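You operate a simulated robot arm through the tools that you are given. There is no shell and no other tool.

You are at the controls of a simulated robot arm. One attempt, no reset.

## Task
Push the KIT 67 module home in the control box, shut and latch its lid, then switch the box on.
Fine: open the lid for it; turn both orange latches to their stops; its green lamp must light; leave the other modules.

The check looks at the end state, three seconds after you hand in, the way a careful person would. Anything else that was tipped, shoved, dropped, spilled or broken makes it a failure. A push-on lid holds only when it is set on centred and level and pressed home; a screw cap is set on level and turned clockwise until tight.

## Robot
A 6-joint arm with a fingered hand, fixed in place. Base frame: the origin is on the floor under the middle of its stand, x ahead of it, y to its left, z up. Readings come in m, rad, newtons and seconds.
With the tool pointing down near the work surface it reaches from about 0.34 to 0.74 m from the base axis. Its first joint turns from -2.007 to 2.007 rad. Payload 4 kg.
Tool frame: the origin (TCP) lies between the finger pads and is the grasp point; the fingertips stand 0.026 m ahead of it; z points along the fingers, y is the line along which they close. The gripper opens to 0.132 m; its body begins 0.073 m behind the TCP. The gripper is a hand of 4 fingers: y runs from the thumb to the fingers, the wrist lies at [0, 0, -0.239] in the tool frame, and closing takes about 1.5 s.
Orientation is that of the tool frame in the base frame, as a unit quaternion [w, x, y, z]. With the fingers straight down and closing along the base's y, the tool's x points along the base's -x, its y along +y and its z along -z.

## Interface
- The arm moves only by the tool step_arm. Its argument "moves" is a list of rows, each a list of 2 entries, a list of its own where there are three numbers: the turn, a rotation vector about the tool's x, y, z in rad, then the shift along the tool's x, y, z in m. In form: [[[wx, wy, wz], [tx, ty, tz]], ...]. A call has 1 to 20 rows; each row is the pose to reach, as a shift and turn from the pose commanded when the call began, along the tool's axes at that moment. "grip" is the finger opening in m, from 0 to 0.132, set as the call begins (left out, the last holds). A row lasts 0.2 s, in which the tool goes at most 0.05 m and 0.15 rad; a call with a longer step from one row to the next is refused whole, and so is a gripper value outside its range. A pose out of reach is approached as far as the arm can. The call stops where the force on the tool passes 90 N (or 10 N more than at its start, if that is more) or the arm is blocked; 0.2 s more then pass. The fingers move at their own pace (about 0.153 m/s each) and stop on an object; they squeeze with about 27 N. The grip force told is the motor's: it shows also when the fingers shut on nothing. Time passes only in rows, and 0.2 s behind the last, so rows that repeat a pose let the fingers close. It gives the time, the measured TCP pose, the force on the tool (base axes), the opening and the grip force at its end, in the units of the frame above (readings bear some noise), with the torque about the TCP (base axes, N m) and any sound that the robot's microphone picked up.
- Cameras (640 x 400 px; columns grow to the right, rows downward): "scene" is fixed at [0.4211, -0.6458, 1.626]; the picture's right is [0.95, -0.32, 0.00], its down [-0.27, -0.79, -0.55] and it looks along [0.18, 0.52, -0.83] (base axes); focal length 337 px, centre (320, 200). "wrist" rides on the gripper at [0.068, 0.002, -0.097] in the tool frame; the picture's right is [-0.03, 1.00, 0.00], its down [-0.82, -0.02, -0.58] and it looks along [-0.58, -0.01, 0.82] (tool axes); focal length 270 px, centre (320, 200). There is no depth. A picture from a camera that has moved, and an enlarged one, comes with that camera's place and axes in the base frame and with its lens. The place of the scene camera against the robot may be out by one fixed shift of up to 0.025 m in any direction.
- snapshot(camera): a new picture of that camera. It takes no simulated time.
- move_column(by): slides the trunk up (or, below 0, down) by that many m; the arm rides with it, the base frame stays. It gives what a move gives, with no picture.
- set_fingers(finger1, finger2, finger3, thumb_bend): sets how far each is bent, from 0 (flat) to 1 (curled in); at 0.3 the hand is open as for a grip, at 0.7 the pads meet at the TCP. One left out holds its place. A second passes; each finger stops where it meets its share of the squeeze, and holds until it gets a number again. A gripper value or a shape takes the hand back. It gives what a move gives, with no picture; readings hold the bend of each and the force on the fingers (four entries, about 0 where the hand has none), thumb and palm.
- set_grasp(shape): the hand has 4 fingers and takes this shape, open, in about a second: jaw (thumb against the fingers, like two jaws); tri (thumb and two fingers); tip (a fingertip pinch); poke (one finger out to press); point (the index stretched); flat (the hand flat); cup (the hand cupped); fist (a fist). The gripper value then closes the fingers along that shape, each until it touches; the sizes above hold for jaw. It gives what a move gives, with no picture.
- inspect(camera, box): a new picture of the part [left, top, right, bottom] of that camera's present view, enlarged. It takes no simulated time.
- finish_job(): hands the job in; it is judged then, once.

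Places have to be worked out from the pictures, the camera data and where the tool is seen. Open the gripper and draw the arm clear of the work before you hand the job in, unless the task says otherwise.

The tools are called after "Emit:" by a JSON object that holds its "op" and its "data". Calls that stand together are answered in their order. step_arm: Moves the arm, as the interface text tells. Its arguments: {"type":"object","properties":{"moves":{"type":"array"},"grip":{"type":"number"}},"required":["moves"]} The other tools are called the same way: move_column (by) moves the trunk up or down; set_grasp (shape) gives the hand a shape; set_fingers (finger1, finger2, finger3, thumb_bend) moves the fingers one by one; snapshot (camera) takes a picture; inspect (camera, box) takes an enlarged picture of a part of a camera's view; finish_job () hands the job in.

At the start:

```text
time_s: 0.0
ee_pos: [0.4206, -0.2093, 1.2691]
tool_rot: [0.0, 0.001, 1.0, -0.001]
wrist_force: [-0.4, 0.1, 0.3]
moment: [-0.01, 0.01, -0.01]
gripper_width: 0.1323
grasp_force: 0.1
shape: jaw
bend: [0.3, 0.3, 0.3, 0.3]
finger forces: [0.1, 0.0, 0.0, 0.1, 0.1, 0.1]
trunk travel left (down, up): [-0.925, 0.065]
```

scene: 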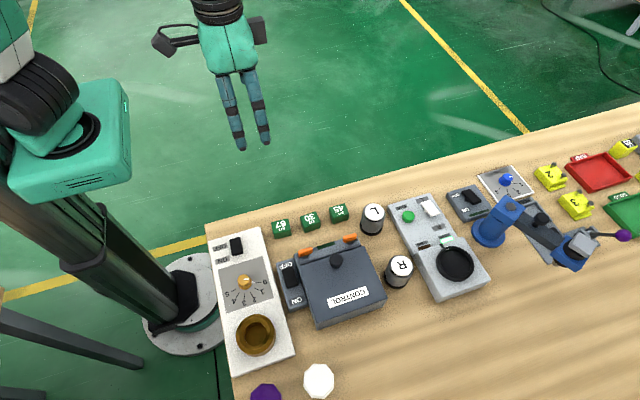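
wrist: 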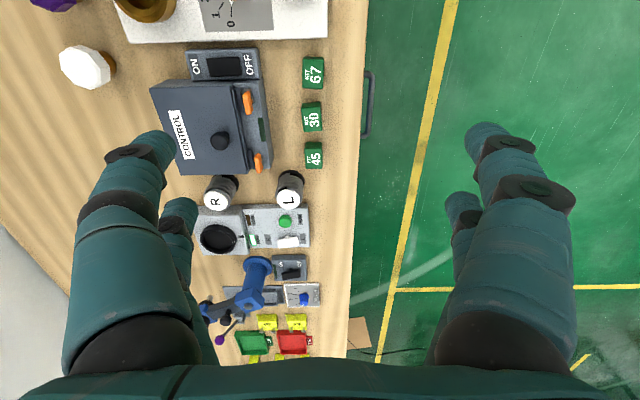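

I start by looking closely at the control box and the modules in both cameras.

Emit:
{"op": "inspect", "data": {"camera": "scene", "box": [260, 180, 420, 340]}}

Emit:
{"op": "inspect", "data": {"camera": "wrist", "box": [140, 30, 340, 230]}}

```text
2.50 times, centred on (340, 260) of scene
camera zoom: at [0.4211, -0.6458, 1.626], right [0.95, -0.32, 0.0], down [-0.27, -0.79, -0.55], along [0.18, 0.52, -0.83], focal length 843 px, centre (270, 50)
```

zoom: 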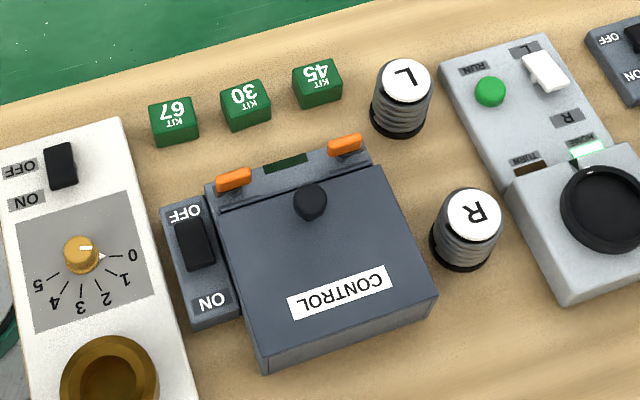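

```text
2.00 times, centred on (240, 130) of wrist
camera zoom: at [0.3515, -0.2075, 1.3645], right [0.03, 1.0, 0.0], down [0.82, -0.02, 0.58], along [0.58, -0.01, -0.82], focal length 541 px, centre (480, 340)
```

zoom: 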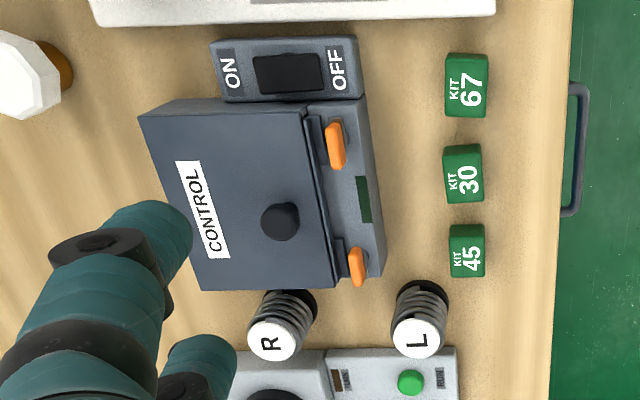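

The box is about (0.53, -0.42) with its top near z 0.93, with KIT 67 on the table near (0.43, -0.22). I move the hand toward the box at a safe height to look at the latches, lid and switch up close.

Emit:
{"op": "step_arm", "data": {"moves": [[[0, 0, 0], [0.01, -0.045, 0.0]], [[0, 0, 0], [0.02, -0.09, 0.0]], [[0, 0, 0], [0.03, -0.135, 0.01]], [[0, 0, 0], [0.04, -0.175, 0.03]], [[0, 0, 0], [0.05, -0.21, 0.05]]]}}

Emit:
{"op": "snapshot", "data": {"camera": "wrist"}}

```text
time_s: 1.2
ee_pos: [0.3704, -0.4188, 1.217]
tool_rot: [0.001, 0.0, 1.0, 0.0]
wrist_force: [-0.3, -1.2, 0.9]
moment: [0.02, 0.0, 0.0]
gripper_width: 0.1318
grasp_force: 0.0
shape: jaw
bend: [0.3, 0.3, 0.3, 0.3]
finger forces: [0.0, 0.0, 0.1, 0.0, 0.0, 0.0]
trunk travel left (down, up): [-0.925, 0.065]
```

```text
taken
camera wrist: at [0.3012, -0.4184, 1.3126], right [0.03, 1.0, 0.0], down [0.82, -0.02, 0.58], along [0.58, -0.01, -0.82], focal length 270 px, centre (320, 200)
```

wrist: 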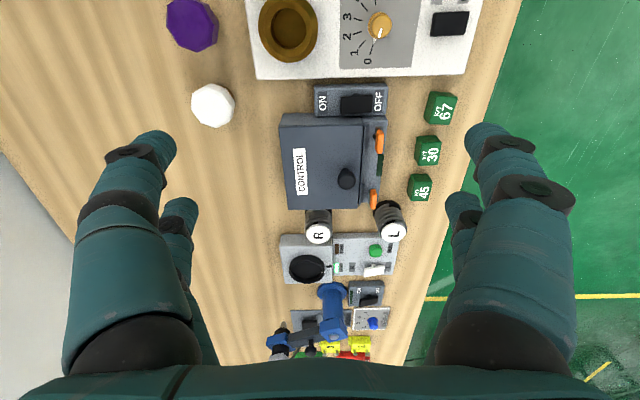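

The box is now in the middle of the wrist view; I zoom in on it.

Emit:
{"op": "inspect", "data": {"camera": "wrist", "box": [260, 70, 480, 250]}}

Emit:
{"op": "inspect", "data": {"camera": "wrist", "box": [340, 100, 420, 220]}}

Emit:
{"op": "snapshot", "data": {"camera": "scene"}}

```text
2.22 times, centred on (370, 160) of wrist
camera zoom: at [0.3012, -0.4184, 1.3126], right [0.03, 1.0, 0.0], down [0.82, -0.02, 0.58], along [0.58, -0.01, -0.82], focal length 601 px, centre (209, 289)
```

zoom: 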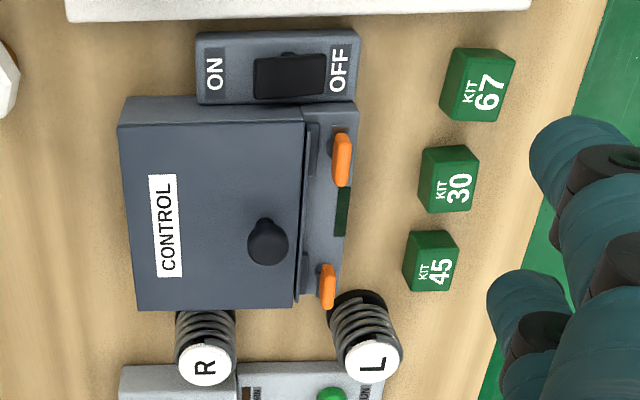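

```text
3.33 times, centred on (380, 160) of wrist
camera zoom: at [0.3012, -0.4184, 1.3126], right [0.03, 1.0, 0.0], down [0.82, -0.02, 0.58], along [0.58, -0.01, -0.82], focal length 901 px, centre (120, 333)
```

zoom: 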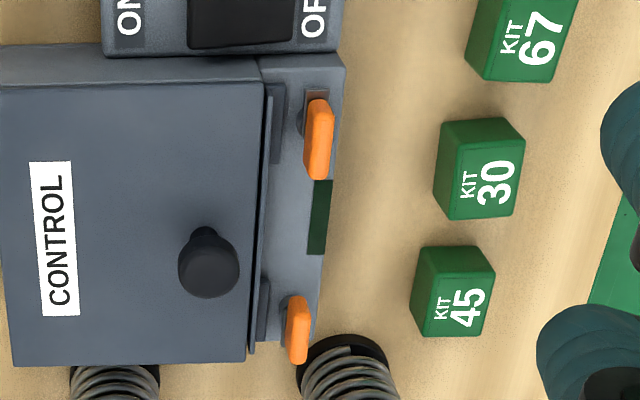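

```text
taken
```

scene: 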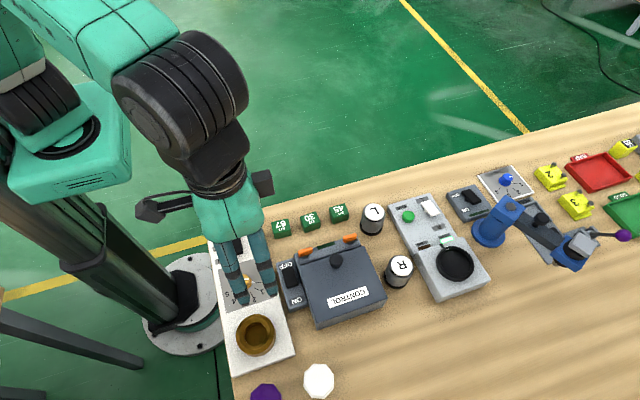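

Triangulating between the two views: KIT 67 top at about (0.435, -0.219, 0.877), lid knob top at (0.5275, -0.379, 0.931), latches at (0.472, -0.327, 0.911) and (0.584, -0.327, 0.909). I go closer to see how the latches and lid are built.

Emit:
{"op": "step_arm", "data": {"moves": [[[0, 0, 0], [-0.016, 0.0174, 0.04]], [[0, 0, 0], [-0.032, 0.0348, 0.08]], [[0, 0, 0], [-0.048, 0.0522, 0.12]], [[0, 0, 0], [-0.064, 0.0696, 0.16]], [[0, 0, 0], [-0.08, 0.087, 0.199]]]}}

Emit:
{"op": "snapshot", "data": {"camera": "wrist"}}

Emit:
{"op": "inspect", "data": {"camera": "wrist", "box": [240, 80, 400, 240]}}

```text
time_s: 2.4
ee_pos: [0.4516, -0.3281, 1.0184]
tool_rot: [0.0, 0.0, 1.0, 0.0]
wrist_force: [0.3, -0.8, 0.3]
moment: [0.03, 0.01, -0.02]
gripper_width: 0.1319
grasp_force: 0.1
shape: jaw
bend: [0.3, 0.3, 0.3, 0.3]
finger forces: [0.1, 0.0, 0.0, 0.0, 0.1, 0.0]
trunk travel left (down, up): [-0.925, 0.065]
```

```text
taken
camera wrist: at [0.3828, -0.3274, 1.1146], right [0.03, 1.0, 0.0], down [0.82, -0.02, 0.58], along [0.58, -0.01, -0.82], focal length 270 px, centre (320, 200)
```

wrist: 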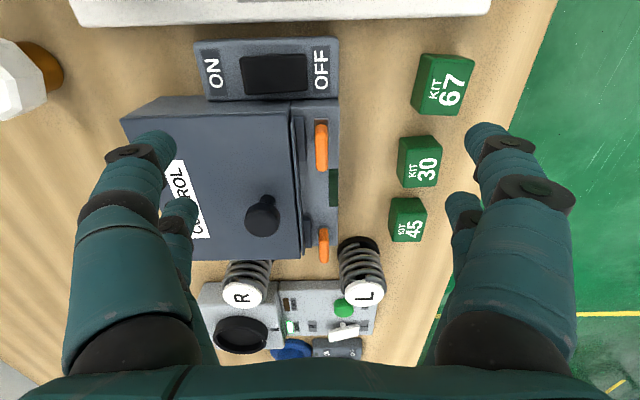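

```text
2.50 times, centred on (320, 160) of wrist
camera zoom: at [0.3828, -0.3274, 1.1146], right [0.03, 1.0, 0.0], down [0.82, -0.02, 0.58], along [0.58, -0.01, -0.82], focal length 676 px, centre (320, 300)
```

zoom: 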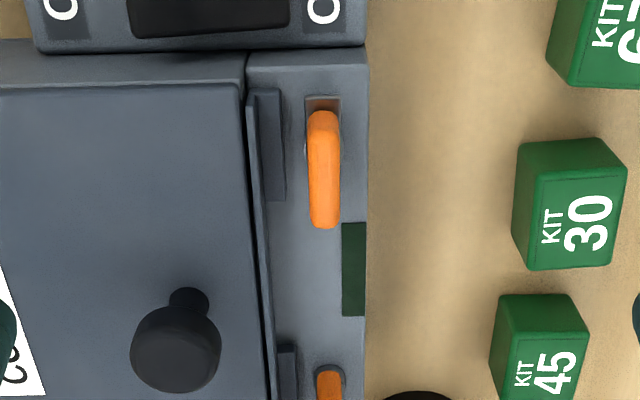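

The lid has raised tabs by its free edge, and each orange bar sits on a post beside one. I turn the hand 90° about its axis so the camera looks from the robot side across the latches, which is also the grip direction I want for the knob.

Emit:
{"op": "step_arm", "data": {"moves": [[[0, 0, 0.143], [-0.0065, 0.0055, -0.0023]], [[0, 0, 0.286], [-0.013, 0.011, -0.0046]], [[0, 0, 0.428], [-0.0195, 0.0165, -0.0069]], [[0, 0, 0.571], [-0.026, 0.022, -0.0092]], [[0, 0, 0.714], [-0.0325, 0.0275, -0.0115]], [[0, 0, 0.857], [-0.039, 0.033, -0.0138]], [[0, 0, 1.0], [-0.0455, 0.0385, -0.0161]], [[0, 0, 1.142], [-0.052, 0.044, -0.0184]], [[0, 0, 1.285], [-0.0585, 0.0495, -0.0207]], [[0, 0, 1.428], [-0.065, 0.055, -0.023]], [[0, 0, 1.571], [-0.071, 0.06, -0.025]]]}}

Emit:
{"op": "snapshot", "data": {"camera": "wrist"}}

Emit:
{"op": "inspect", "data": {"camera": "wrist", "box": [230, 80, 410, 260]}}

```text
time_s: 4.8
ee_pos: [0.521, -0.2721, 1.045]
tool_rot: [0.0, 0.709, 0.706, 0.0]
wrist_force: [0.9, -0.3, -1.5]
moment: [-0.02, -0.01, 0.01]
gripper_width: 0.1321
grasp_force: 0.0
shape: jaw
bend: [0.3, 0.3, 0.3, 0.3]
finger forces: [0.0, 0.0, 0.1, 0.0, 0.1, 0.0]
trunk travel left (down, up): [-0.925, 0.065]
```

```text
taken
camera wrist: at [0.5233, -0.2045, 1.1401], right [1.0, -0.03, 0.0], down [-0.02, -0.82, 0.58], along [-0.02, -0.58, -0.82], focal length 270 px, centre (320, 200)
```

wrist: 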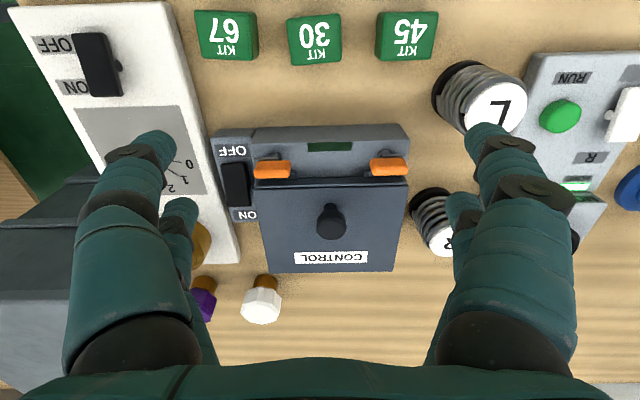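

```text
2.22 times, centred on (320, 170) of wrist
camera zoom: at [0.5233, -0.2045, 1.1401], right [1.0, -0.03, 0.0], down [-0.02, -0.82, 0.58], along [-0.02, -0.58, -0.82], focal length 601 px, centre (320, 267)
```

zoom: 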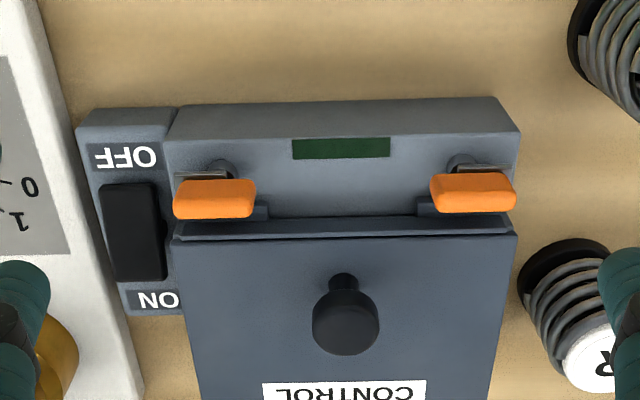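

I zoom in tighter on each latch.

Emit:
{"op": "inspect", "data": {"camera": "wrist", "box": [240, 115, 320, 195]}}

Emit:
{"op": "inspect", "data": {"camera": "wrist", "box": [345, 115, 425, 195]}}

```text
5.00 times, centred on (280, 155) of wrist
camera zoom: at [0.5233, -0.2045, 1.1401], right [1.0, -0.03, 0.0], down [-0.02, -0.82, 0.58], along [-0.02, -0.58, -0.82], focal length 1351 px, centre (520, 425)
```

zoom: 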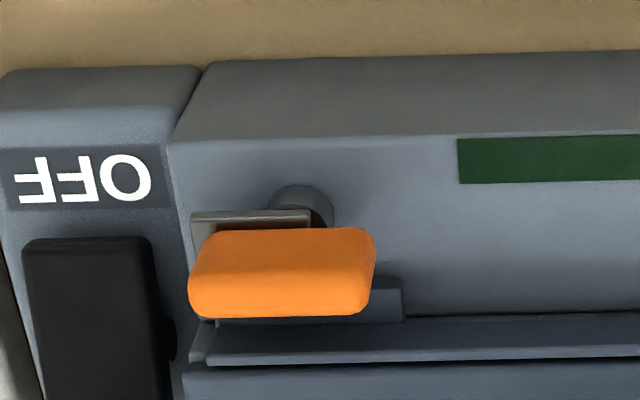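

```text
5.00 times, centred on (385, 155) of wrist
camera zoom: at [0.5233, -0.2045, 1.1401], right [1.0, -0.03, 0.0], down [-0.02, -0.82, 0.58], along [-0.02, -0.58, -0.82], focal length 1351 px, centre (-5, 425)
```

zoom: 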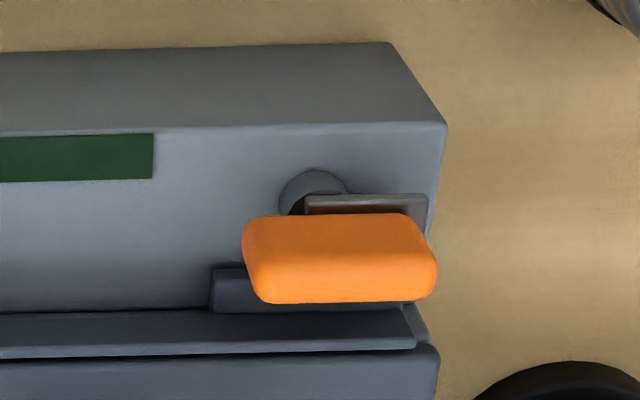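

Each latch has an orange handle centred on a post (pivots near x 0.475 and 0.584, y -0.326) with a metal tongue that points outward, so both latches are open. Next I check how the hand's digits are laid out in the scene view.

Emit:
{"op": "inspect", "data": {"camera": "scene", "box": [200, 100, 420, 340]}}

Emit:
{"op": "inspect", "data": {"camera": "wrist", "box": [60, 100, 600, 400]}}

```text
1.67 times, centred on (310, 220) of scene
camera zoom: at [0.4211, -0.6458, 1.626], right [0.95, -0.32, 0.0], down [-0.27, -0.79, -0.55], along [0.18, 0.52, -0.83], focal length 562 px, centre (337, 167)
```

zoom: 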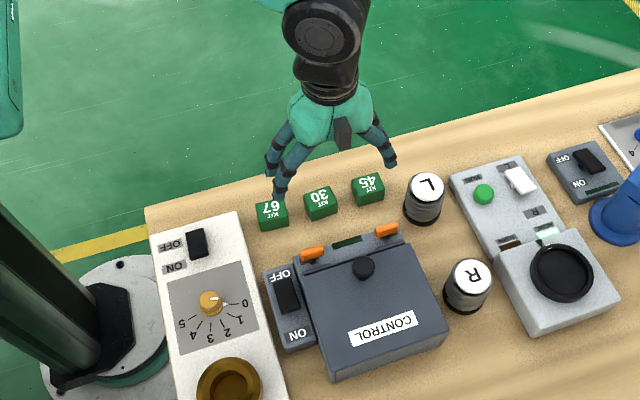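

```text
1.19 times, centred on (330, 250) of wrist
camera zoom: at [0.5233, -0.2045, 1.1401], right [1.0, -0.03, 0.0], down [-0.02, -0.82, 0.58], along [-0.02, -0.58, -0.82], focal length 320 px, centre (308, 141)
```

zoom: 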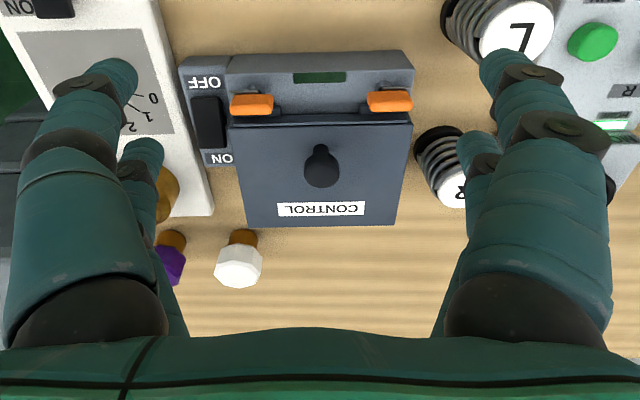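

The hand has two digits on each side, spaced along tool x, so I can straddle the round knob with fingers closing along base x. The lid surface is near z 0.901 and the knob is 0.03 tall. I move above the knob with the opening reduced to 0.06.

Emit:
{"op": "step_arm", "data": {"moves": [[[0, 0, 0], [-0.036, 0.002, 0.015]], [[0, 0, 0], [-0.072, 0.004, 0.03]], [[0, 0, 0], [-0.107, 0.0065, 0.045]], [[0, 0, 0], [-0.107, 0.0065, 0.045]]], "grip": 0.06}}

Emit:
{"op": "snapshot", "data": {"camera": "wrist"}}

Emit:
{"op": "inspect", "data": {"camera": "scene", "box": [260, 160, 420, 340]}}

```text
time_s: 5.8
ee_pos: [0.5291, -0.3794, 1.0002]
tool_rot: [0.0, 0.708, 0.707, 0.0]
wrist_force: [0.9, -0.2, 0.1]
moment: [-0.02, 0.01, 0.02]
gripper_width: 0.0606
grasp_force: 0.1
shape: jaw
bend: [0.73, 0.73, 0.73, 0.7]
finger forces: [0.1, 0.0, 0.0, 0.0, 0.1, 0.1]
trunk travel left (down, up): [-0.925, 0.065]
```

```text
taken
camera wrist: at [0.5302, -0.3114, 1.0962], right [1.0, -0.03, 0.0], down [-0.02, -0.82, 0.58], along [-0.01, -0.58, -0.82], focal length 270 px, centre (320, 200)
```

wrist: 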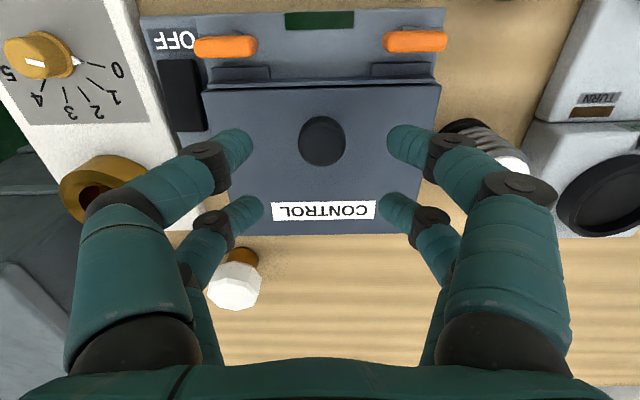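

```text
2.22 times, centred on (340, 250) of scene
camera zoom: at [0.4211, -0.6458, 1.626], right [0.95, -0.32, 0.0], down [-0.27, -0.79, -0.55], along [0.18, 0.52, -0.83], focal length 749 px, centre (276, 89)
```

zoom: 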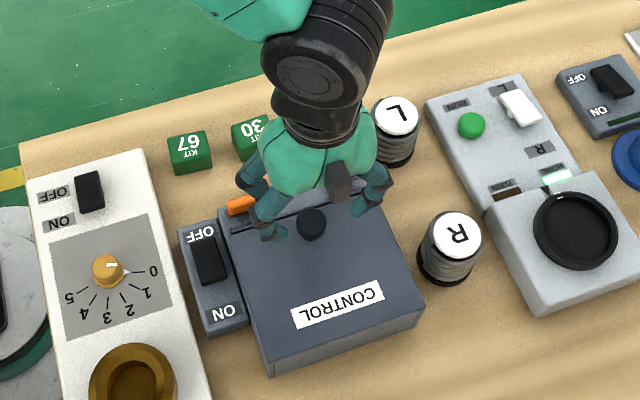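

The knob sits almost exactly under the TCP, at about (0.530, -0.381). I lower the hand around it to TCP z ≈ 0.934, which leaves the fingertips about 7 mm above the lid.

Emit:
{"op": "step_arm", "data": {"moves": [[[0, 0, 0], [-0.001, 0.001, 0.02]], [[0, 0, 0], [-0.0015, 0.001, 0.04]], [[0, 0, 0], [-0.0015, 0.001, 0.055]], [[0, 0, 0], [-0.0015, 0.001, 0.066]], [[0, 0, 0], [-0.0015, 0.001, 0.066]]]}}

Emit:
{"op": "snapshot", "data": {"camera": "wrist"}}

```text
time_s: 7.0
ee_pos: [0.5285, -0.3808, 0.935]
tool_rot: [0.001, 0.707, 0.707, 0.0]
wrist_force: [-0.3, 0.1, 9.9]
moment: [-0.07, 0.0, -0.01]
gripper_width: 0.0605
grasp_force: 0.2
shape: jaw
bend: [0.73, 0.73, 0.73, 0.7]
finger forces: [2.8, 2.7, 4.5, 0.1, 0.0, 0.0]
trunk travel left (down, up): [-0.925, 0.065]
```

```text
taken
camera wrist: at [0.5302, -0.3121, 1.0309], right [1.0, -0.03, 0.0], down [-0.02, -0.81, 0.58], along [-0.01, -0.58, -0.82], focal length 270 px, centre (320, 200)
```

wrist: 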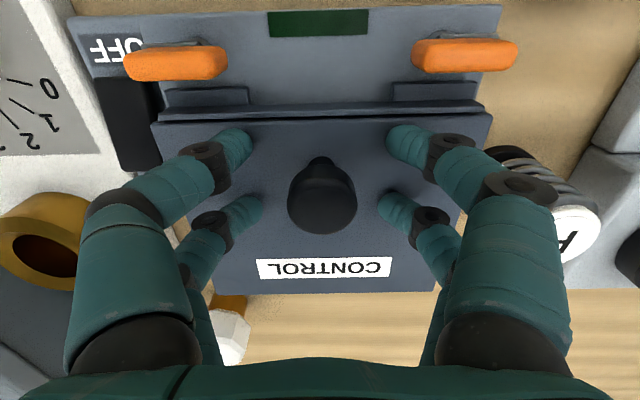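

The fingertips just touch the lid (about 10 N), since the tips reach a bit further when open. I raise 4 mm and close on the knob.

Emit:
{"op": "step_arm", "data": {"moves": [[[0, 0, 0], [0, 0.001, -0.004]], [[0, 0, 0], [0, 0.001, -0.004]]]}}

Emit:
{"op": "step_arm", "data": {"moves": [[[0, 0, 0], [0, 0, 0]], [[0, 0, 0], [0, 0, 0]], [[0, 0, 0], [0, 0, 0]], [[0, 0, 0], [0, 0, 0]], [[0, 0, 0], [0, 0, 0]], [[0, 0, 0], [0, 0, 0]]], "grip": 0.0}}

Emit:
{"op": "snapshot", "data": {"camera": "wrist"}}

```text
time_s: 7.6
ee_pos: [0.5302, -0.3805, 0.937]
tool_rot: [-0.001, 0.707, 0.707, 0.0]
wrist_force: [-0.3, -0.6, -0.4]
moment: [0.01, 0.01, 0.01]
gripper_width: 0.0606
grasp_force: 0.1
shape: jaw
bend: [0.73, 0.73, 0.73, 0.7]
finger forces: [0.0, 0.0, 0.0, 0.1, 0.1, 0.0]
trunk travel left (down, up): [-0.925, 0.065]
```

```text
time_s: 9.0
ee_pos: [0.5299, -0.3804, 0.9378]
tool_rot: [0.0, 0.707, 0.708, 0.0]
wrist_force: [-1.5, 1.3, -1.5]
moment: [-0.02, -0.01, 0.01]
gripper_width: 0.0
grasp_force: 27.0
shape: jaw
bend: [0.63, 0.64, 0.64, 0.7]
finger forces: [0.0, 0.0, 0.0, 0.1, 0.0, 0.0]
trunk travel left (down, up): [-0.925, 0.065]
```

```text
taken
camera wrist: at [0.5312, -0.3122, 1.0336], right [1.0, -0.03, 0.0], down [-0.02, -0.82, 0.58], along [-0.01, -0.58, -0.82], focal length 270 px, centre (320, 200)
```

wrist: 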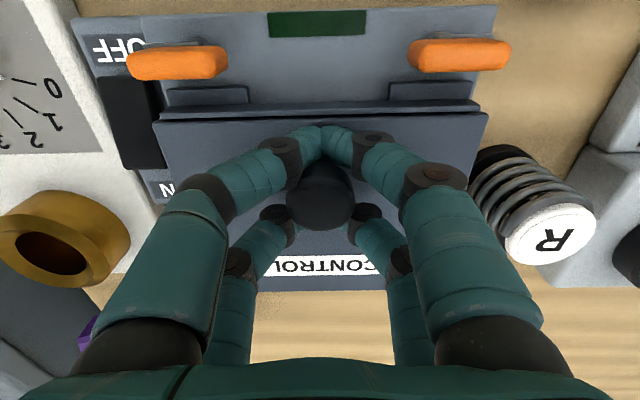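

The two digit pairs closed on either side of the knob, caging it rather than pinching it. I open and shift 19 mm toward −y so that the +y pair pinches the knob across its diameter, which lets it pivot as the lid swings up.

Emit:
{"op": "step_arm", "data": {"moves": [[[0, 0, 0], [0, 0, 0]], [[0, 0, 0], [0, 0, 0]], [[0, 0, 0], [0, 0, 0]]], "grip": 0.06}}

Emit:
{"op": "step_arm", "data": {"moves": [[[0, 0, 0], [-0.01, 0.0, 0]], [[0, 0, 0], [-0.0185, 0.0, 0.001]], [[0, 0, 0], [-0.0185, 0.0, 0.001]]]}}

Emit:
{"op": "step_arm", "data": {"moves": [[[0, 0, 0], [0, 0, 0]], [[0, 0, 0], [0, 0, 0]], [[0, 0, 0], [0, 0, 0]], [[0, 0, 0], [0, 0, 0]], [[0, 0, 0], [0, 0, 0]], [[0, 0, 0], [0, 0, 0]]], "grip": 0.0}}

Emit:
{"op": "snapshot", "data": {"camera": "wrist"}}

```text
time_s: 9.8
ee_pos: [0.5293, -0.3806, 0.9381]
tool_rot: [0.001, 0.708, 0.707, 0.0]
wrist_force: [0.2, 0.1, -0.6]
moment: [-0.01, -0.01, -0.01]
gripper_width: 0.0597
grasp_force: 0.1
shape: jaw
bend: [0.73, 0.73, 0.73, 0.7]
finger forces: [0.0, 0.0, 0.0, 0.1, 0.0, 0.0]
trunk travel left (down, up): [-0.925, 0.065]
```

```text
time_s: 10.6
ee_pos: [0.53, -0.3983, 0.9376]
tool_rot: [0.0, 0.707, 0.707, 0.0]
wrist_force: [0.2, -0.3, 0.6]
moment: [-0.01, -0.01, 0.0]
gripper_width: 0.0593
grasp_force: 0.0
shape: jaw
bend: [0.73, 0.73, 0.73, 0.7]
finger forces: [0.1, 0.1, 0.0, 0.0, 0.0, 0.0]
trunk travel left (down, up): [-0.925, 0.065]
```

```text
time_s: 12.0
ee_pos: [0.5298, -0.399, 0.9361]
tool_rot: [0.0, 0.707, 0.707, 0.0]
wrist_force: [-0.1, -1.9, -1.4]
moment: [-0.11, -0.36, -0.03]
gripper_width: 0.0039
grasp_force: 27.4
shape: jaw
bend: [0.72, 0.63, 0.63, 0.73]
finger forces: [25.1, 0.0, 0.0, 0.0, 25.2, 0.1]
trunk travel left (down, up): [-0.925, 0.065]
```

```text
taken
camera wrist: at [0.531, -0.3311, 1.0333], right [1.0, -0.03, 0.0], down [-0.02, -0.82, 0.58], along [-0.01, -0.58, -0.82], focal length 270 px, centre (320, 200)
```

wrist: 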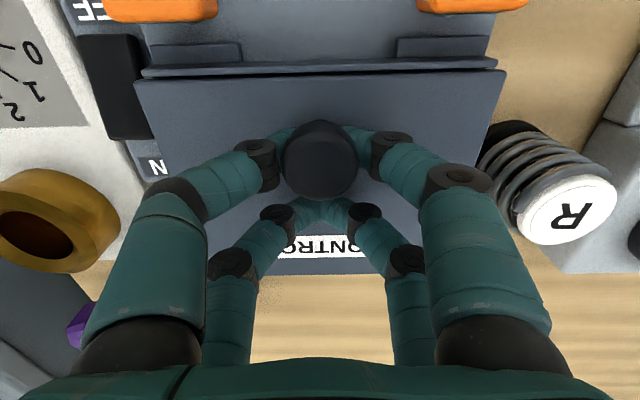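

Thumb and finger 1 now pinch the knob at 25 N. I lift it gently along the arc of a hinge assumed at the lid's −y edge, keeping the tool vertical, and watch the forces.

Emit:
{"op": "step_arm", "data": {"moves": [[[0, 0, 0], [-0.001, 0, -0.005]], [[0, 0, 0], [-0.0025, 0, -0.0103]], [[0, 0, 0], [-0.0042, 0, -0.0153]], [[0, 0, 0], [-0.0061, 0, -0.0203]]]}}

Emit:
{"op": "snapshot", "data": {"camera": "wrist"}}

Emit:
{"op": "inspect", "data": {"camera": "scene", "box": [260, 160, 420, 340]}}

```text
time_s: 13.0
ee_pos: [0.5302, -0.4047, 0.957]
tool_rot: [0.0, 0.707, 0.707, 0.0]
wrist_force: [0.3, 1.5, -2.4]
moment: [0.13, -0.39, 0.04]
gripper_width: 0.0037
grasp_force: 26.7
shape: jaw
bend: [0.72, 0.63, 0.63, 0.74]
finger forces: [24.4, 0.0, 0.1, 0.1, 23.7, 0.0]
trunk travel left (down, up): [-0.925, 0.065]
```

```text
taken
camera wrist: at [0.5311, -0.3372, 1.0535], right [1.0, -0.03, 0.0], down [-0.02, -0.82, 0.58], along [-0.01, -0.58, -0.82], focal length 270 px, centre (320, 200)
```

wrist: 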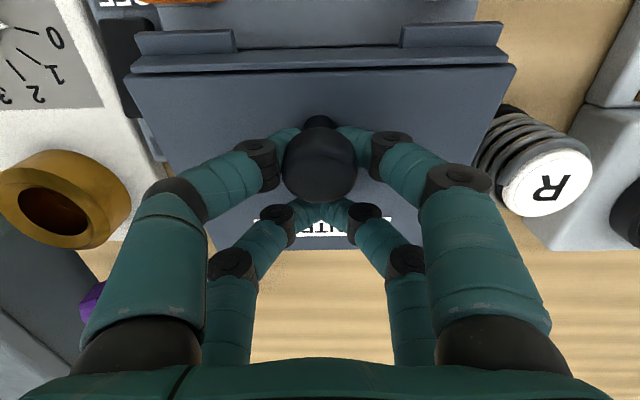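

```text
2.22 times, centred on (340, 250) of scene
camera zoom: at [0.4211, -0.6458, 1.626], right [0.95, -0.32, 0.0], down [-0.27, -0.79, -0.55], along [0.18, 0.52, -0.83], focal length 749 px, centre (276, 89)
```

zoom: 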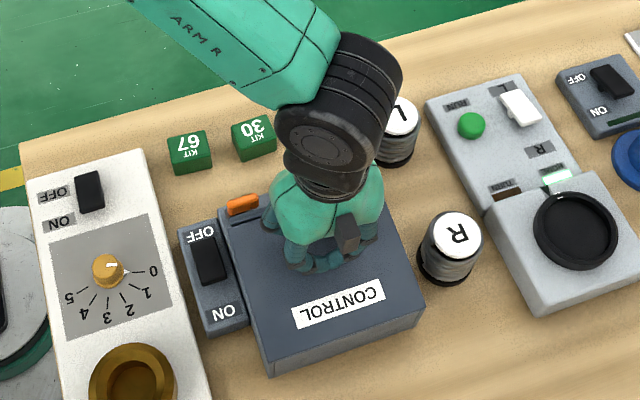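

The lid is hinged at its −y edge and lifts easily (forces around 2 N). I continue along the arc to about 0.8 rad.

Emit:
{"op": "step_arm", "data": {"moves": [[[0, 0, 0], [-0.0045, 0, -0.0096]], [[0, 0, 0], [-0.0099, 0, -0.0187]], [[0, 0, 0], [-0.0162, 0, -0.0272]], [[0, 0, 0], [-0.0234, 0, -0.035]], [[0, 0, 0], [-0.0313, 0, -0.042]], [[0, 0, 0], [-0.0398, 0, -0.0483]]]}}

Emit:
{"op": "snapshot", "data": {"camera": "wrist"}}

Emit:
{"op": "inspect", "data": {"camera": "scene", "box": [260, 160, 420, 340]}}

```text
time_s: 14.4
ee_pos: [0.5295, -0.4455, 1.006]
tool_rot: [0.002, 0.707, 0.707, 0.0]
wrist_force: [2.4, 2.5, 0.3]
moment: [0.11, -0.05, -0.06]
gripper_width: 0.0038
grasp_force: 26.6
shape: jaw
bend: [0.72, 0.63, 0.63, 0.72]
finger forces: [21.6, 0.0, 0.1, 0.0, 19.5, 0.1]
trunk travel left (down, up): [-0.925, 0.065]
```

```text
taken
camera wrist: at [0.5309, -0.3773, 1.1017], right [1.0, -0.03, 0.0], down [-0.02, -0.82, 0.58], along [-0.01, -0.58, -0.82], focal length 270 px, centre (320, 200)
```

wrist: 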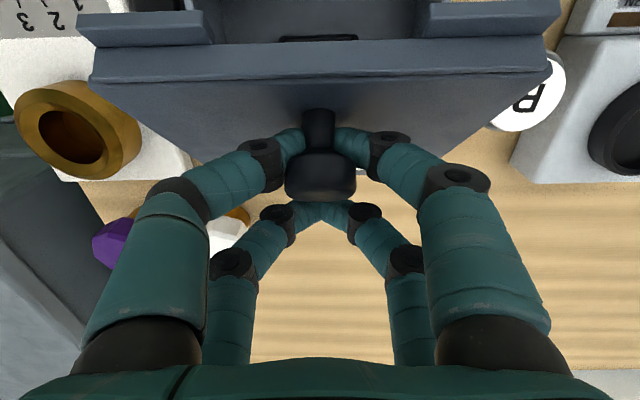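

```text
2.22 times, centred on (340, 250) of scene
camera zoom: at [0.4211, -0.6458, 1.626], right [0.95, -0.32, 0.0], down [-0.27, -0.79, -0.55], along [0.18, 0.52, -0.83], focal length 749 px, centre (276, 89)
```

zoom: 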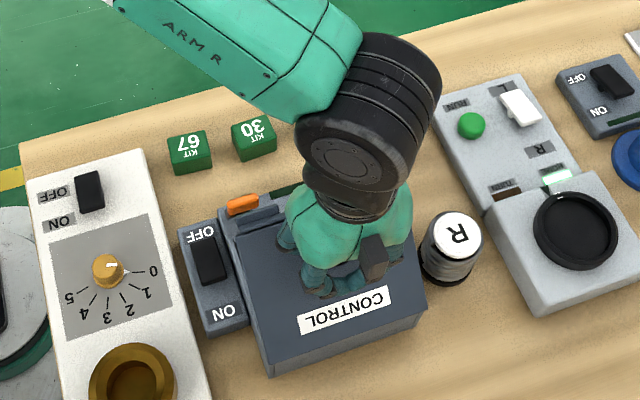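

The lid is near 0.8 rad and the knob pivots well in the pinch. I continue to about 1.4 rad.

Emit:
{"op": "step_arm", "data": {"moves": [[[0, 0, 0], [-0.0092, 0, -0.0054]], [[0, 0, 0], [-0.0188, 0, -0.0098]], [[0, 0, 0], [-0.0288, 0, -0.0132]], [[0, 0, 0], [-0.0391, 0, -0.0156]], [[0, 0, 0], [-0.0496, 0, -0.017]], [[0, 0, 0], [-0.0602, 0, -0.0174]]]}}

Emit:
{"op": "snapshot", "data": {"camera": "wrist"}}

Emit:
{"op": "inspect", "data": {"camera": "scene", "box": [260, 160, 420, 340]}}

```text
time_s: 15.8
ee_pos: [0.5285, -0.5063, 1.0191]
tool_rot: [-0.003, 0.707, 0.707, 0.0]
wrist_force: [0.1, -0.2, -19.9]
moment: [-0.33, -0.02, -0.04]
gripper_width: 0.0009
grasp_force: 26.6
shape: jaw
bend: [0.72, 0.63, 0.63, 0.73]
finger forces: [18.6, 0.1, 0.0, 0.0, 17.4, 0.0]
trunk travel left (down, up): [-0.925, 0.065]
```

```text
taken
camera wrist: at [0.5316, -0.4373, 1.1159], right [1.0, -0.03, 0.0], down [-0.02, -0.82, 0.57], along [-0.02, -0.57, -0.82], focal length 270 px, centre (320, 200)
```

wrist: 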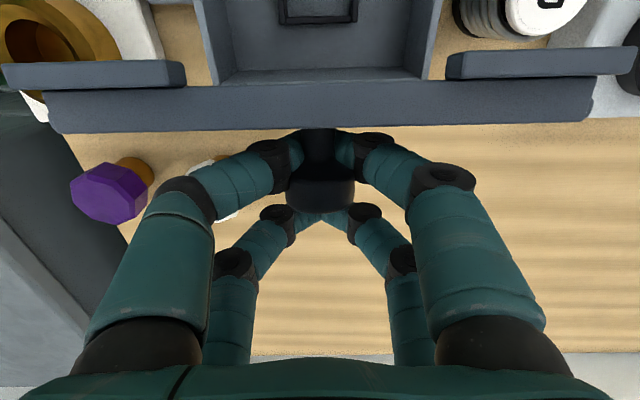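

```text
2.22 times, centred on (340, 250) of scene
camera zoom: at [0.4211, -0.6458, 1.626], right [0.95, -0.32, 0.0], down [-0.27, -0.79, -0.55], along [0.18, 0.52, -0.83], focal length 749 px, centre (276, 89)
```

zoom: 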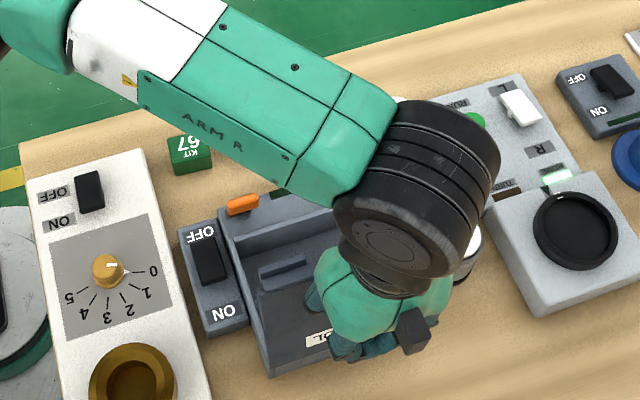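

The box interior shows a central socket. There's a 20 N upward pull because my assumed radius is a little too large; the hinge is closer to y ≈ -0.479. I correct downward and carry the lid past vertical.

Emit:
{"op": "step_arm", "data": {"moves": [[[0, 0, 0], [-0.002, 0, 0.003]], [[0, 0, 0], [-0.009, 0, 0.0055]], [[0, 0, 0], [-0.017, 0, 0.008]], [[0, 0, 0], [-0.0255, 0, 0.0105]]]}}

Emit:
{"op": "snapshot", "data": {"camera": "wrist"}}

Emit:
{"op": "inspect", "data": {"camera": "scene", "box": [260, 160, 420, 340]}}

```text
time_s: 16.8
ee_pos: [0.521, -0.5189, 1.0122]
tool_rot: [0.001, 0.707, 0.708, 0.0]
wrist_force: [7.8, 0.4, -1.9]
moment: [-0.06, -0.01, -0.14]
gripper_width: 0.0007
grasp_force: 26.9
shape: jaw
bend: [0.72, 0.63, 0.63, 0.74]
finger forces: [0.1, 0.0, 0.0, 0.1, 0.0, 0.0]
out of reach, approached as far as the arm can: row 2, 3, 4
trunk travel left (down, up): [-0.925, 0.065]
```

```text
taken
camera wrist: at [0.5222, -0.4511, 1.1086], right [1.0, -0.03, 0.0], down [-0.02, -0.82, 0.58], along [-0.01, -0.58, -0.82], focal length 270 px, centre (320, 200)
```

wrist: 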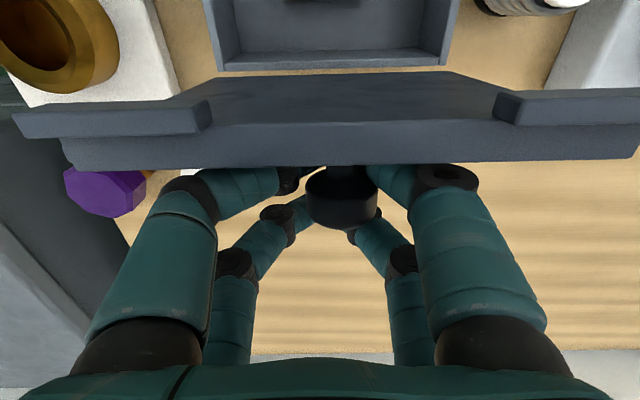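

```text
2.22 times, centred on (340, 250) of scene
camera zoom: at [0.4211, -0.6458, 1.626], right [0.95, -0.32, 0.0], down [-0.27, -0.79, -0.55], along [0.18, 0.52, -0.83], focal length 749 px, centre (276, 89)
```

zoom: 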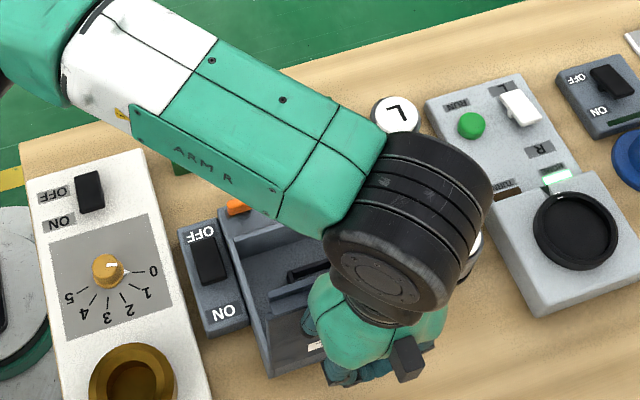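

The arm is at its reach limit and the pinch has slackened, with the lid close to vertical. I zoom in on both cameras to judge the lid angle before releasing it.

Emit:
{"op": "inspect", "data": {"camera": "scene", "box": [290, 220, 390, 340]}}

Emit:
{"op": "inspect", "data": {"camera": "wrist", "box": [0, 0, 640, 260]}}

```text
3.33 times, centred on (340, 280) of scene
camera zoom: at [0.4211, -0.6458, 1.626], right [0.95, -0.32, 0.0], down [-0.27, -0.79, -0.55], along [0.18, 0.52, -0.83], focal length 1124 px, centre (253, -67)
```

zoom: 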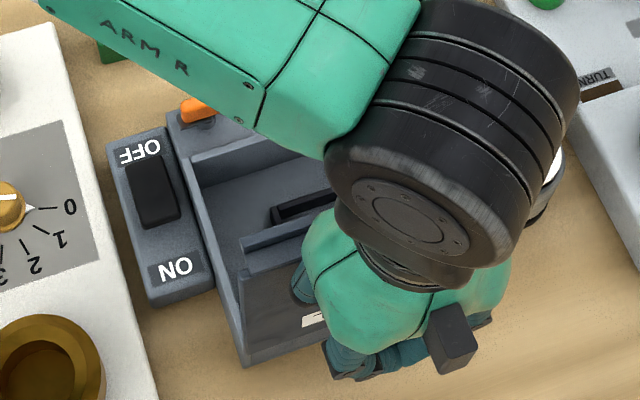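

```text
1.00 times, centred on (320, 130) of wrist (not enlarged: the box is as wide or as high as the picture)
camera zoom: at [0.5222, -0.4511, 1.1086], right [1.0, -0.03, 0.0], down [-0.02, -0.82, 0.58], along [-0.01, -0.58, -0.82], focal length 270 px, centre (320, 270)
```

zoom: 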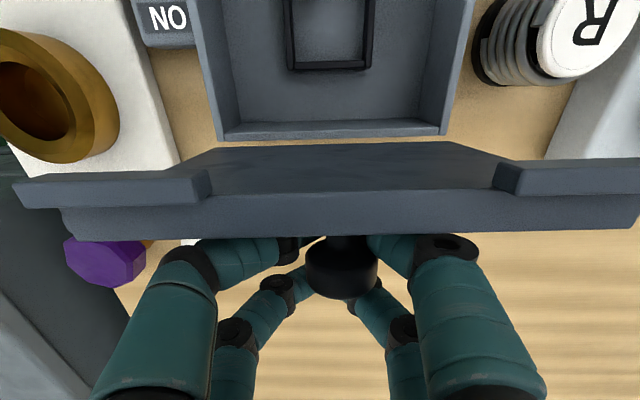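

My fit of the hinge is about (y -0.480, z 0.893), so the lid is near 90°. Tilting the fingers outward brings the wrist closer to the base and gains reach, so I tilt about 0.15 rad to pull the knob a little further past vertical.

Emit:
{"op": "step_arm", "data": {"moves": [[[0, -0.05, 0], [0, 0, 0]], [[0, -0.1, 0], [0, 0, 0]], [[0, -0.15, 0], [0, 0, 0]]]}}

Emit:
{"op": "snapshot", "data": {"camera": "wrist"}}

Emit:
{"op": "inspect", "data": {"camera": "scene", "box": [290, 220, 390, 340]}}

```text
time_s: 17.6
ee_pos: [0.5186, -0.5181, 1.0127]
tool_rot: [0.053, 0.705, 0.705, -0.054]
wrist_force: [2.2, 0.5, 0.9]
moment: [0.05, 0.01, -0.03]
gripper_width: 0.0006
grasp_force: 27.3
shape: jaw
bend: [0.72, 0.63, 0.63, 0.74]
finger forces: [2.2, 0.0, 0.1, 0.1, 0.4, 0.1]
trunk travel left (down, up): [-0.925, 0.065]
```

```text
taken
camera wrist: at [0.5207, -0.4364, 1.0972], right [1.0, -0.02, 0.0], down [-0.02, -0.72, 0.69], along [-0.01, -0.69, -0.72], focal length 270 px, centre (320, 200)
```

wrist: 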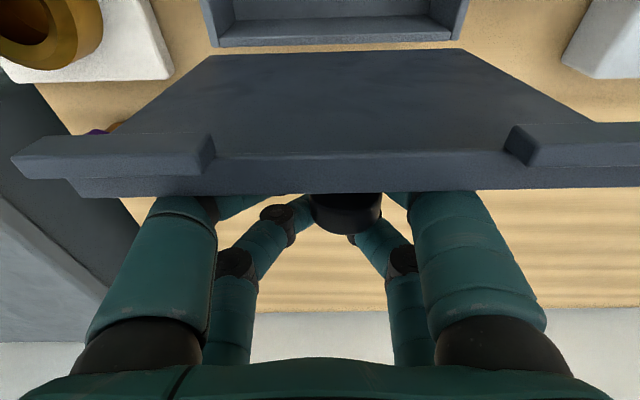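

```text
3.33 times, centred on (340, 280) of scene
camera zoom: at [0.4211, -0.6458, 1.626], right [0.95, -0.32, 0.0], down [-0.27, -0.79, -0.55], along [0.18, 0.52, -0.83], focal length 1124 px, centre (253, -67)
```

zoom: 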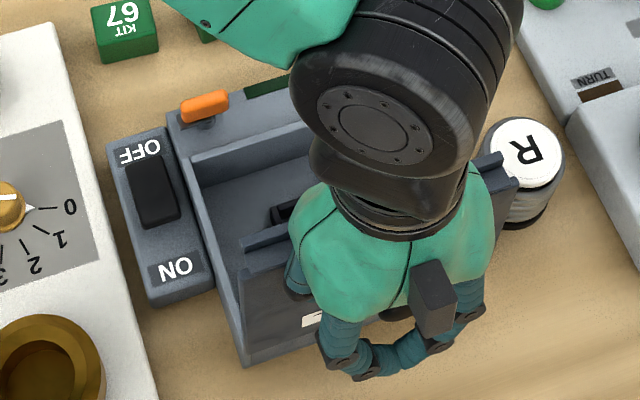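

The lid reads as about 90° now, and the tilt keeps the pose within reach. I pull a further 20 mm toward −y and recentre in x.

Emit:
{"op": "step_arm", "data": {"moves": [[[0, 0, 0], [-0.003, 0.005, 0.001]], [[0, 0, 0], [-0.008, 0.009, 0.003]], [[0, 0, 0], [-0.0135, 0.009, 0.0045]], [[0, 0, 0], [-0.0193, 0.009, 0.0059]]]}}

Emit:
{"op": "snapshot", "data": {"camera": "wrist"}}

Emit:
{"op": "inspect", "data": {"camera": "scene", "box": [290, 220, 390, 340]}}

```text
time_s: 18.6
ee_pos: [0.5285, -0.5368, 1.0073]
tool_rot: [0.052, 0.706, 0.705, -0.052]
wrist_force: [-3.3, 4.2, -2.4]
moment: [0.39, -0.02, 0.04]
gripper_width: 0.0011
grasp_force: 27.2
shape: jaw
bend: [0.72, 0.63, 0.63, 0.74]
finger forces: [4.0, 0.0, 0.0, 0.0, 4.0, 0.1]
trunk travel left (down, up): [-0.925, 0.065]
```

```text
taken
camera wrist: at [0.5295, -0.456, 1.0927], right [1.0, -0.03, 0.0], down [-0.02, -0.72, 0.69], along [-0.02, -0.69, -0.72], focal length 270 px, centre (320, 200)
```

wrist: 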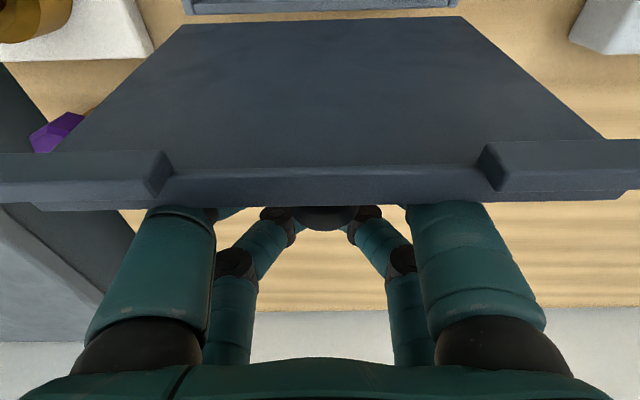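

```text
3.33 times, centred on (340, 280) of scene
camera zoom: at [0.4211, -0.6458, 1.626], right [0.95, -0.32, 0.0], down [-0.27, -0.79, -0.55], along [0.18, 0.52, -0.83], focal length 1124 px, centre (253, -67)
```

zoom: 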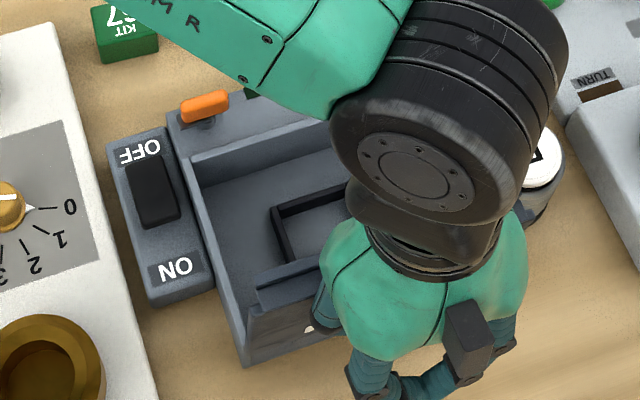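

The lid is now clearly past vertical. I pull a little more to look for its stop.

Emit:
{"op": "step_arm", "data": {"moves": [[[0, 0, 0], [-0.006, 0, 0.003]], [[0, 0, 0], [-0.012, 0, 0.006]], [[0, 0, 0], [-0.017, 0, 0.009]]]}}

Emit:
{"op": "snapshot", "data": {"camera": "wrist"}}

Emit:
{"op": "inspect", "data": {"camera": "scene", "box": [290, 220, 390, 340]}}

```text
time_s: 19.4
ee_pos: [0.527, -0.5484, 1.0041]
tool_rot: [0.055, 0.705, 0.705, -0.053]
wrist_force: [11.6, 14.0, 6.6]
moment: [1.77, 0.31, -0.2]
gripper_width: 0.0008
grasp_force: 27.0
shape: jaw
bend: [0.72, 0.63, 0.63, 0.74]
finger forces: [15.8, 0.0, 0.0, 0.0, 50.2, 0.1]
out of reach, approached as far as the arm can: row 3
trunk travel left (down, up): [-0.925, 0.065]
```

```text
taken
camera wrist: at [0.5277, -0.466, 1.0883], right [1.0, -0.02, 0.01], down [-0.02, -0.72, 0.69], along [-0.01, -0.69, -0.72], focal length 270 px, centre (320, 200)
```

wrist: 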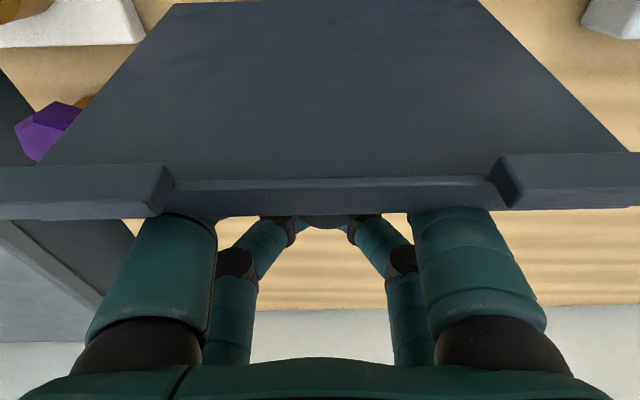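

```text
3.33 times, centred on (340, 280) of scene
camera zoom: at [0.4211, -0.6458, 1.626], right [0.95, -0.32, 0.0], down [-0.27, -0.79, -0.55], along [0.18, 0.52, -0.83], focal length 1124 px, centre (253, -67)
```

zoom: 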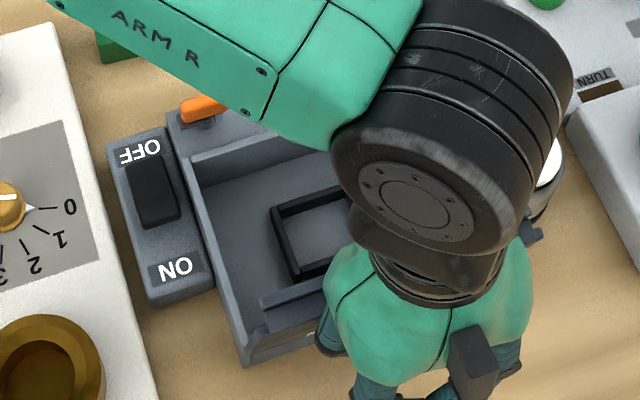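

Force rose to 14 N, so the lid is past vertical and at or near its stop. I relax by 5 mm, open the fingers and see whether the lid stays.

Emit:
{"op": "step_arm", "data": {"moves": [[[0, 0, 0], [0.005, 0, 0]], [[0, 0, 0], [0.006, 0, 0]]]}}

Emit:
{"op": "step_arm", "data": {"moves": [[[0, 0, 0], [0, 0, 0]], [[0, 0, 0], [0, 0, 0]], [[0, 0, 0], [0, 0, 0]], [[0, 0, 0], [0, 0, 0]]], "grip": 0.075}}

Emit:
{"op": "snapshot", "data": {"camera": "wrist"}}

Emit:
{"op": "inspect", "data": {"camera": "scene", "box": [290, 220, 390, 340]}}

```text
time_s: 20.0
ee_pos: [0.5236, -0.5454, 0.9993]
tool_rot: [0.053, 0.705, 0.705, -0.054]
wrist_force: [4.2, 0.0, 1.3]
moment: [0.14, 0.02, -0.05]
gripper_width: 0.0005
grasp_force: 26.6
shape: jaw
bend: [0.72, 0.63, 0.63, 0.74]
finger forces: [5.0, 0.0, 0.1, 0.0, 1.1, 0.1]
trunk travel left (down, up): [-0.925, 0.065]
```

```text
time_s: 21.0
ee_pos: [0.5246, -0.5452, 0.9996]
tool_rot: [0.052, 0.705, 0.706, -0.053]
wrist_force: [0.6, 0.5, 0.0]
moment: [0.01, -0.01, -0.03]
gripper_width: 0.0744
grasp_force: 0.1
shape: jaw
bend: [0.72, 0.72, 0.72, 0.7]
finger forces: [0.1, 0.0, 0.1, 0.0, 0.1, 0.0]
trunk travel left (down, up): [-0.925, 0.065]
```

```text
taken
camera wrist: at [0.525, -0.4633, 1.0854], right [1.0, -0.03, 0.0], down [-0.02, -0.72, 0.69], along [-0.01, -0.69, -0.72], focal length 270 px, centre (320, 200)
```

wrist: 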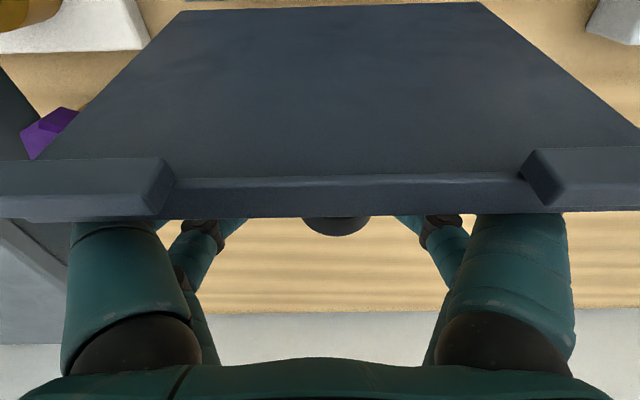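

```text
3.33 times, centred on (340, 280) of scene
camera zoom: at [0.4211, -0.6458, 1.626], right [0.95, -0.32, 0.0], down [-0.27, -0.79, -0.55], along [0.18, 0.52, -0.83], focal length 1124 px, centre (253, -67)
```

zoom: 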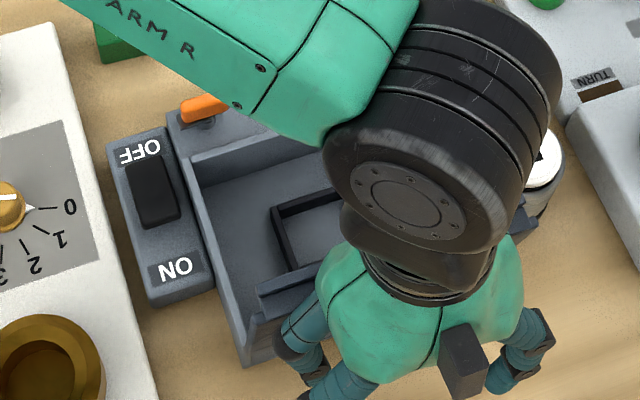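

The lid stays open by itself. I raise the hand straight up clear of it.

Emit:
{"op": "step_arm", "data": {"moves": [[[0, 0, 0], [-0.003, 0, -0.02]], [[0, 0, 0], [-0.006, 0, -0.04]], [[0, 0, 0], [-0.0105, 0, -0.07]], [[0, 0, 0], [-0.015, 0, -0.1]], [[0, 0, 0], [-0.018, 0, -0.12]]]}}

Emit:
{"op": "snapshot", "data": {"camera": "wrist"}}

Emit:
{"op": "inspect", "data": {"camera": "scene", "box": [260, 160, 420, 340]}}

```text
time_s: 22.2
ee_pos: [0.5162, -0.5354, 1.1192]
tool_rot: [0.051, 0.705, 0.705, -0.052]
wrist_force: [0.0, -0.2, -0.2]
moment: [-0.04, 0.0, 0.01]
gripper_width: 0.0743
grasp_force: 0.1
shape: jaw
bend: [0.72, 0.72, 0.72, 0.7]
finger forces: [0.0, 0.0, 0.0, 0.0, 0.1, 0.1]
out of reach, approached as far as the arm can: row 4, 5
trunk travel left (down, up): [-0.925, 0.065]
```

```text
taken
camera wrist: at [0.5179, -0.4536, 1.2052], right [1.0, -0.03, 0.0], down [-0.02, -0.72, 0.69], along [-0.02, -0.69, -0.72], focal length 270 px, centre (320, 200)
```

wrist: 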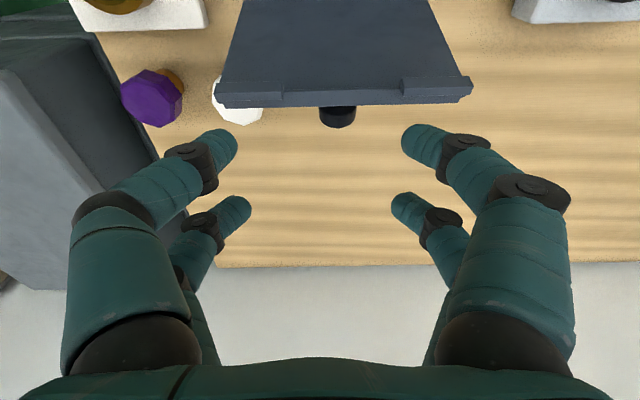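

```text
2.22 times, centred on (340, 250) of scene
camera zoom: at [0.4211, -0.6458, 1.626], right [0.95, -0.32, 0.0], down [-0.27, -0.79, -0.55], along [0.18, 0.52, -0.83], focal length 749 px, centre (276, 89)
```

zoom: 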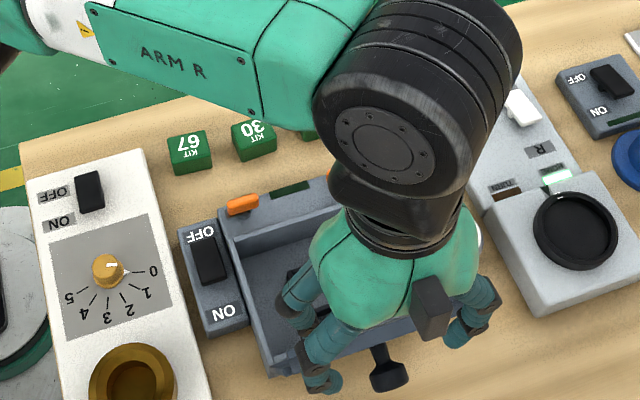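

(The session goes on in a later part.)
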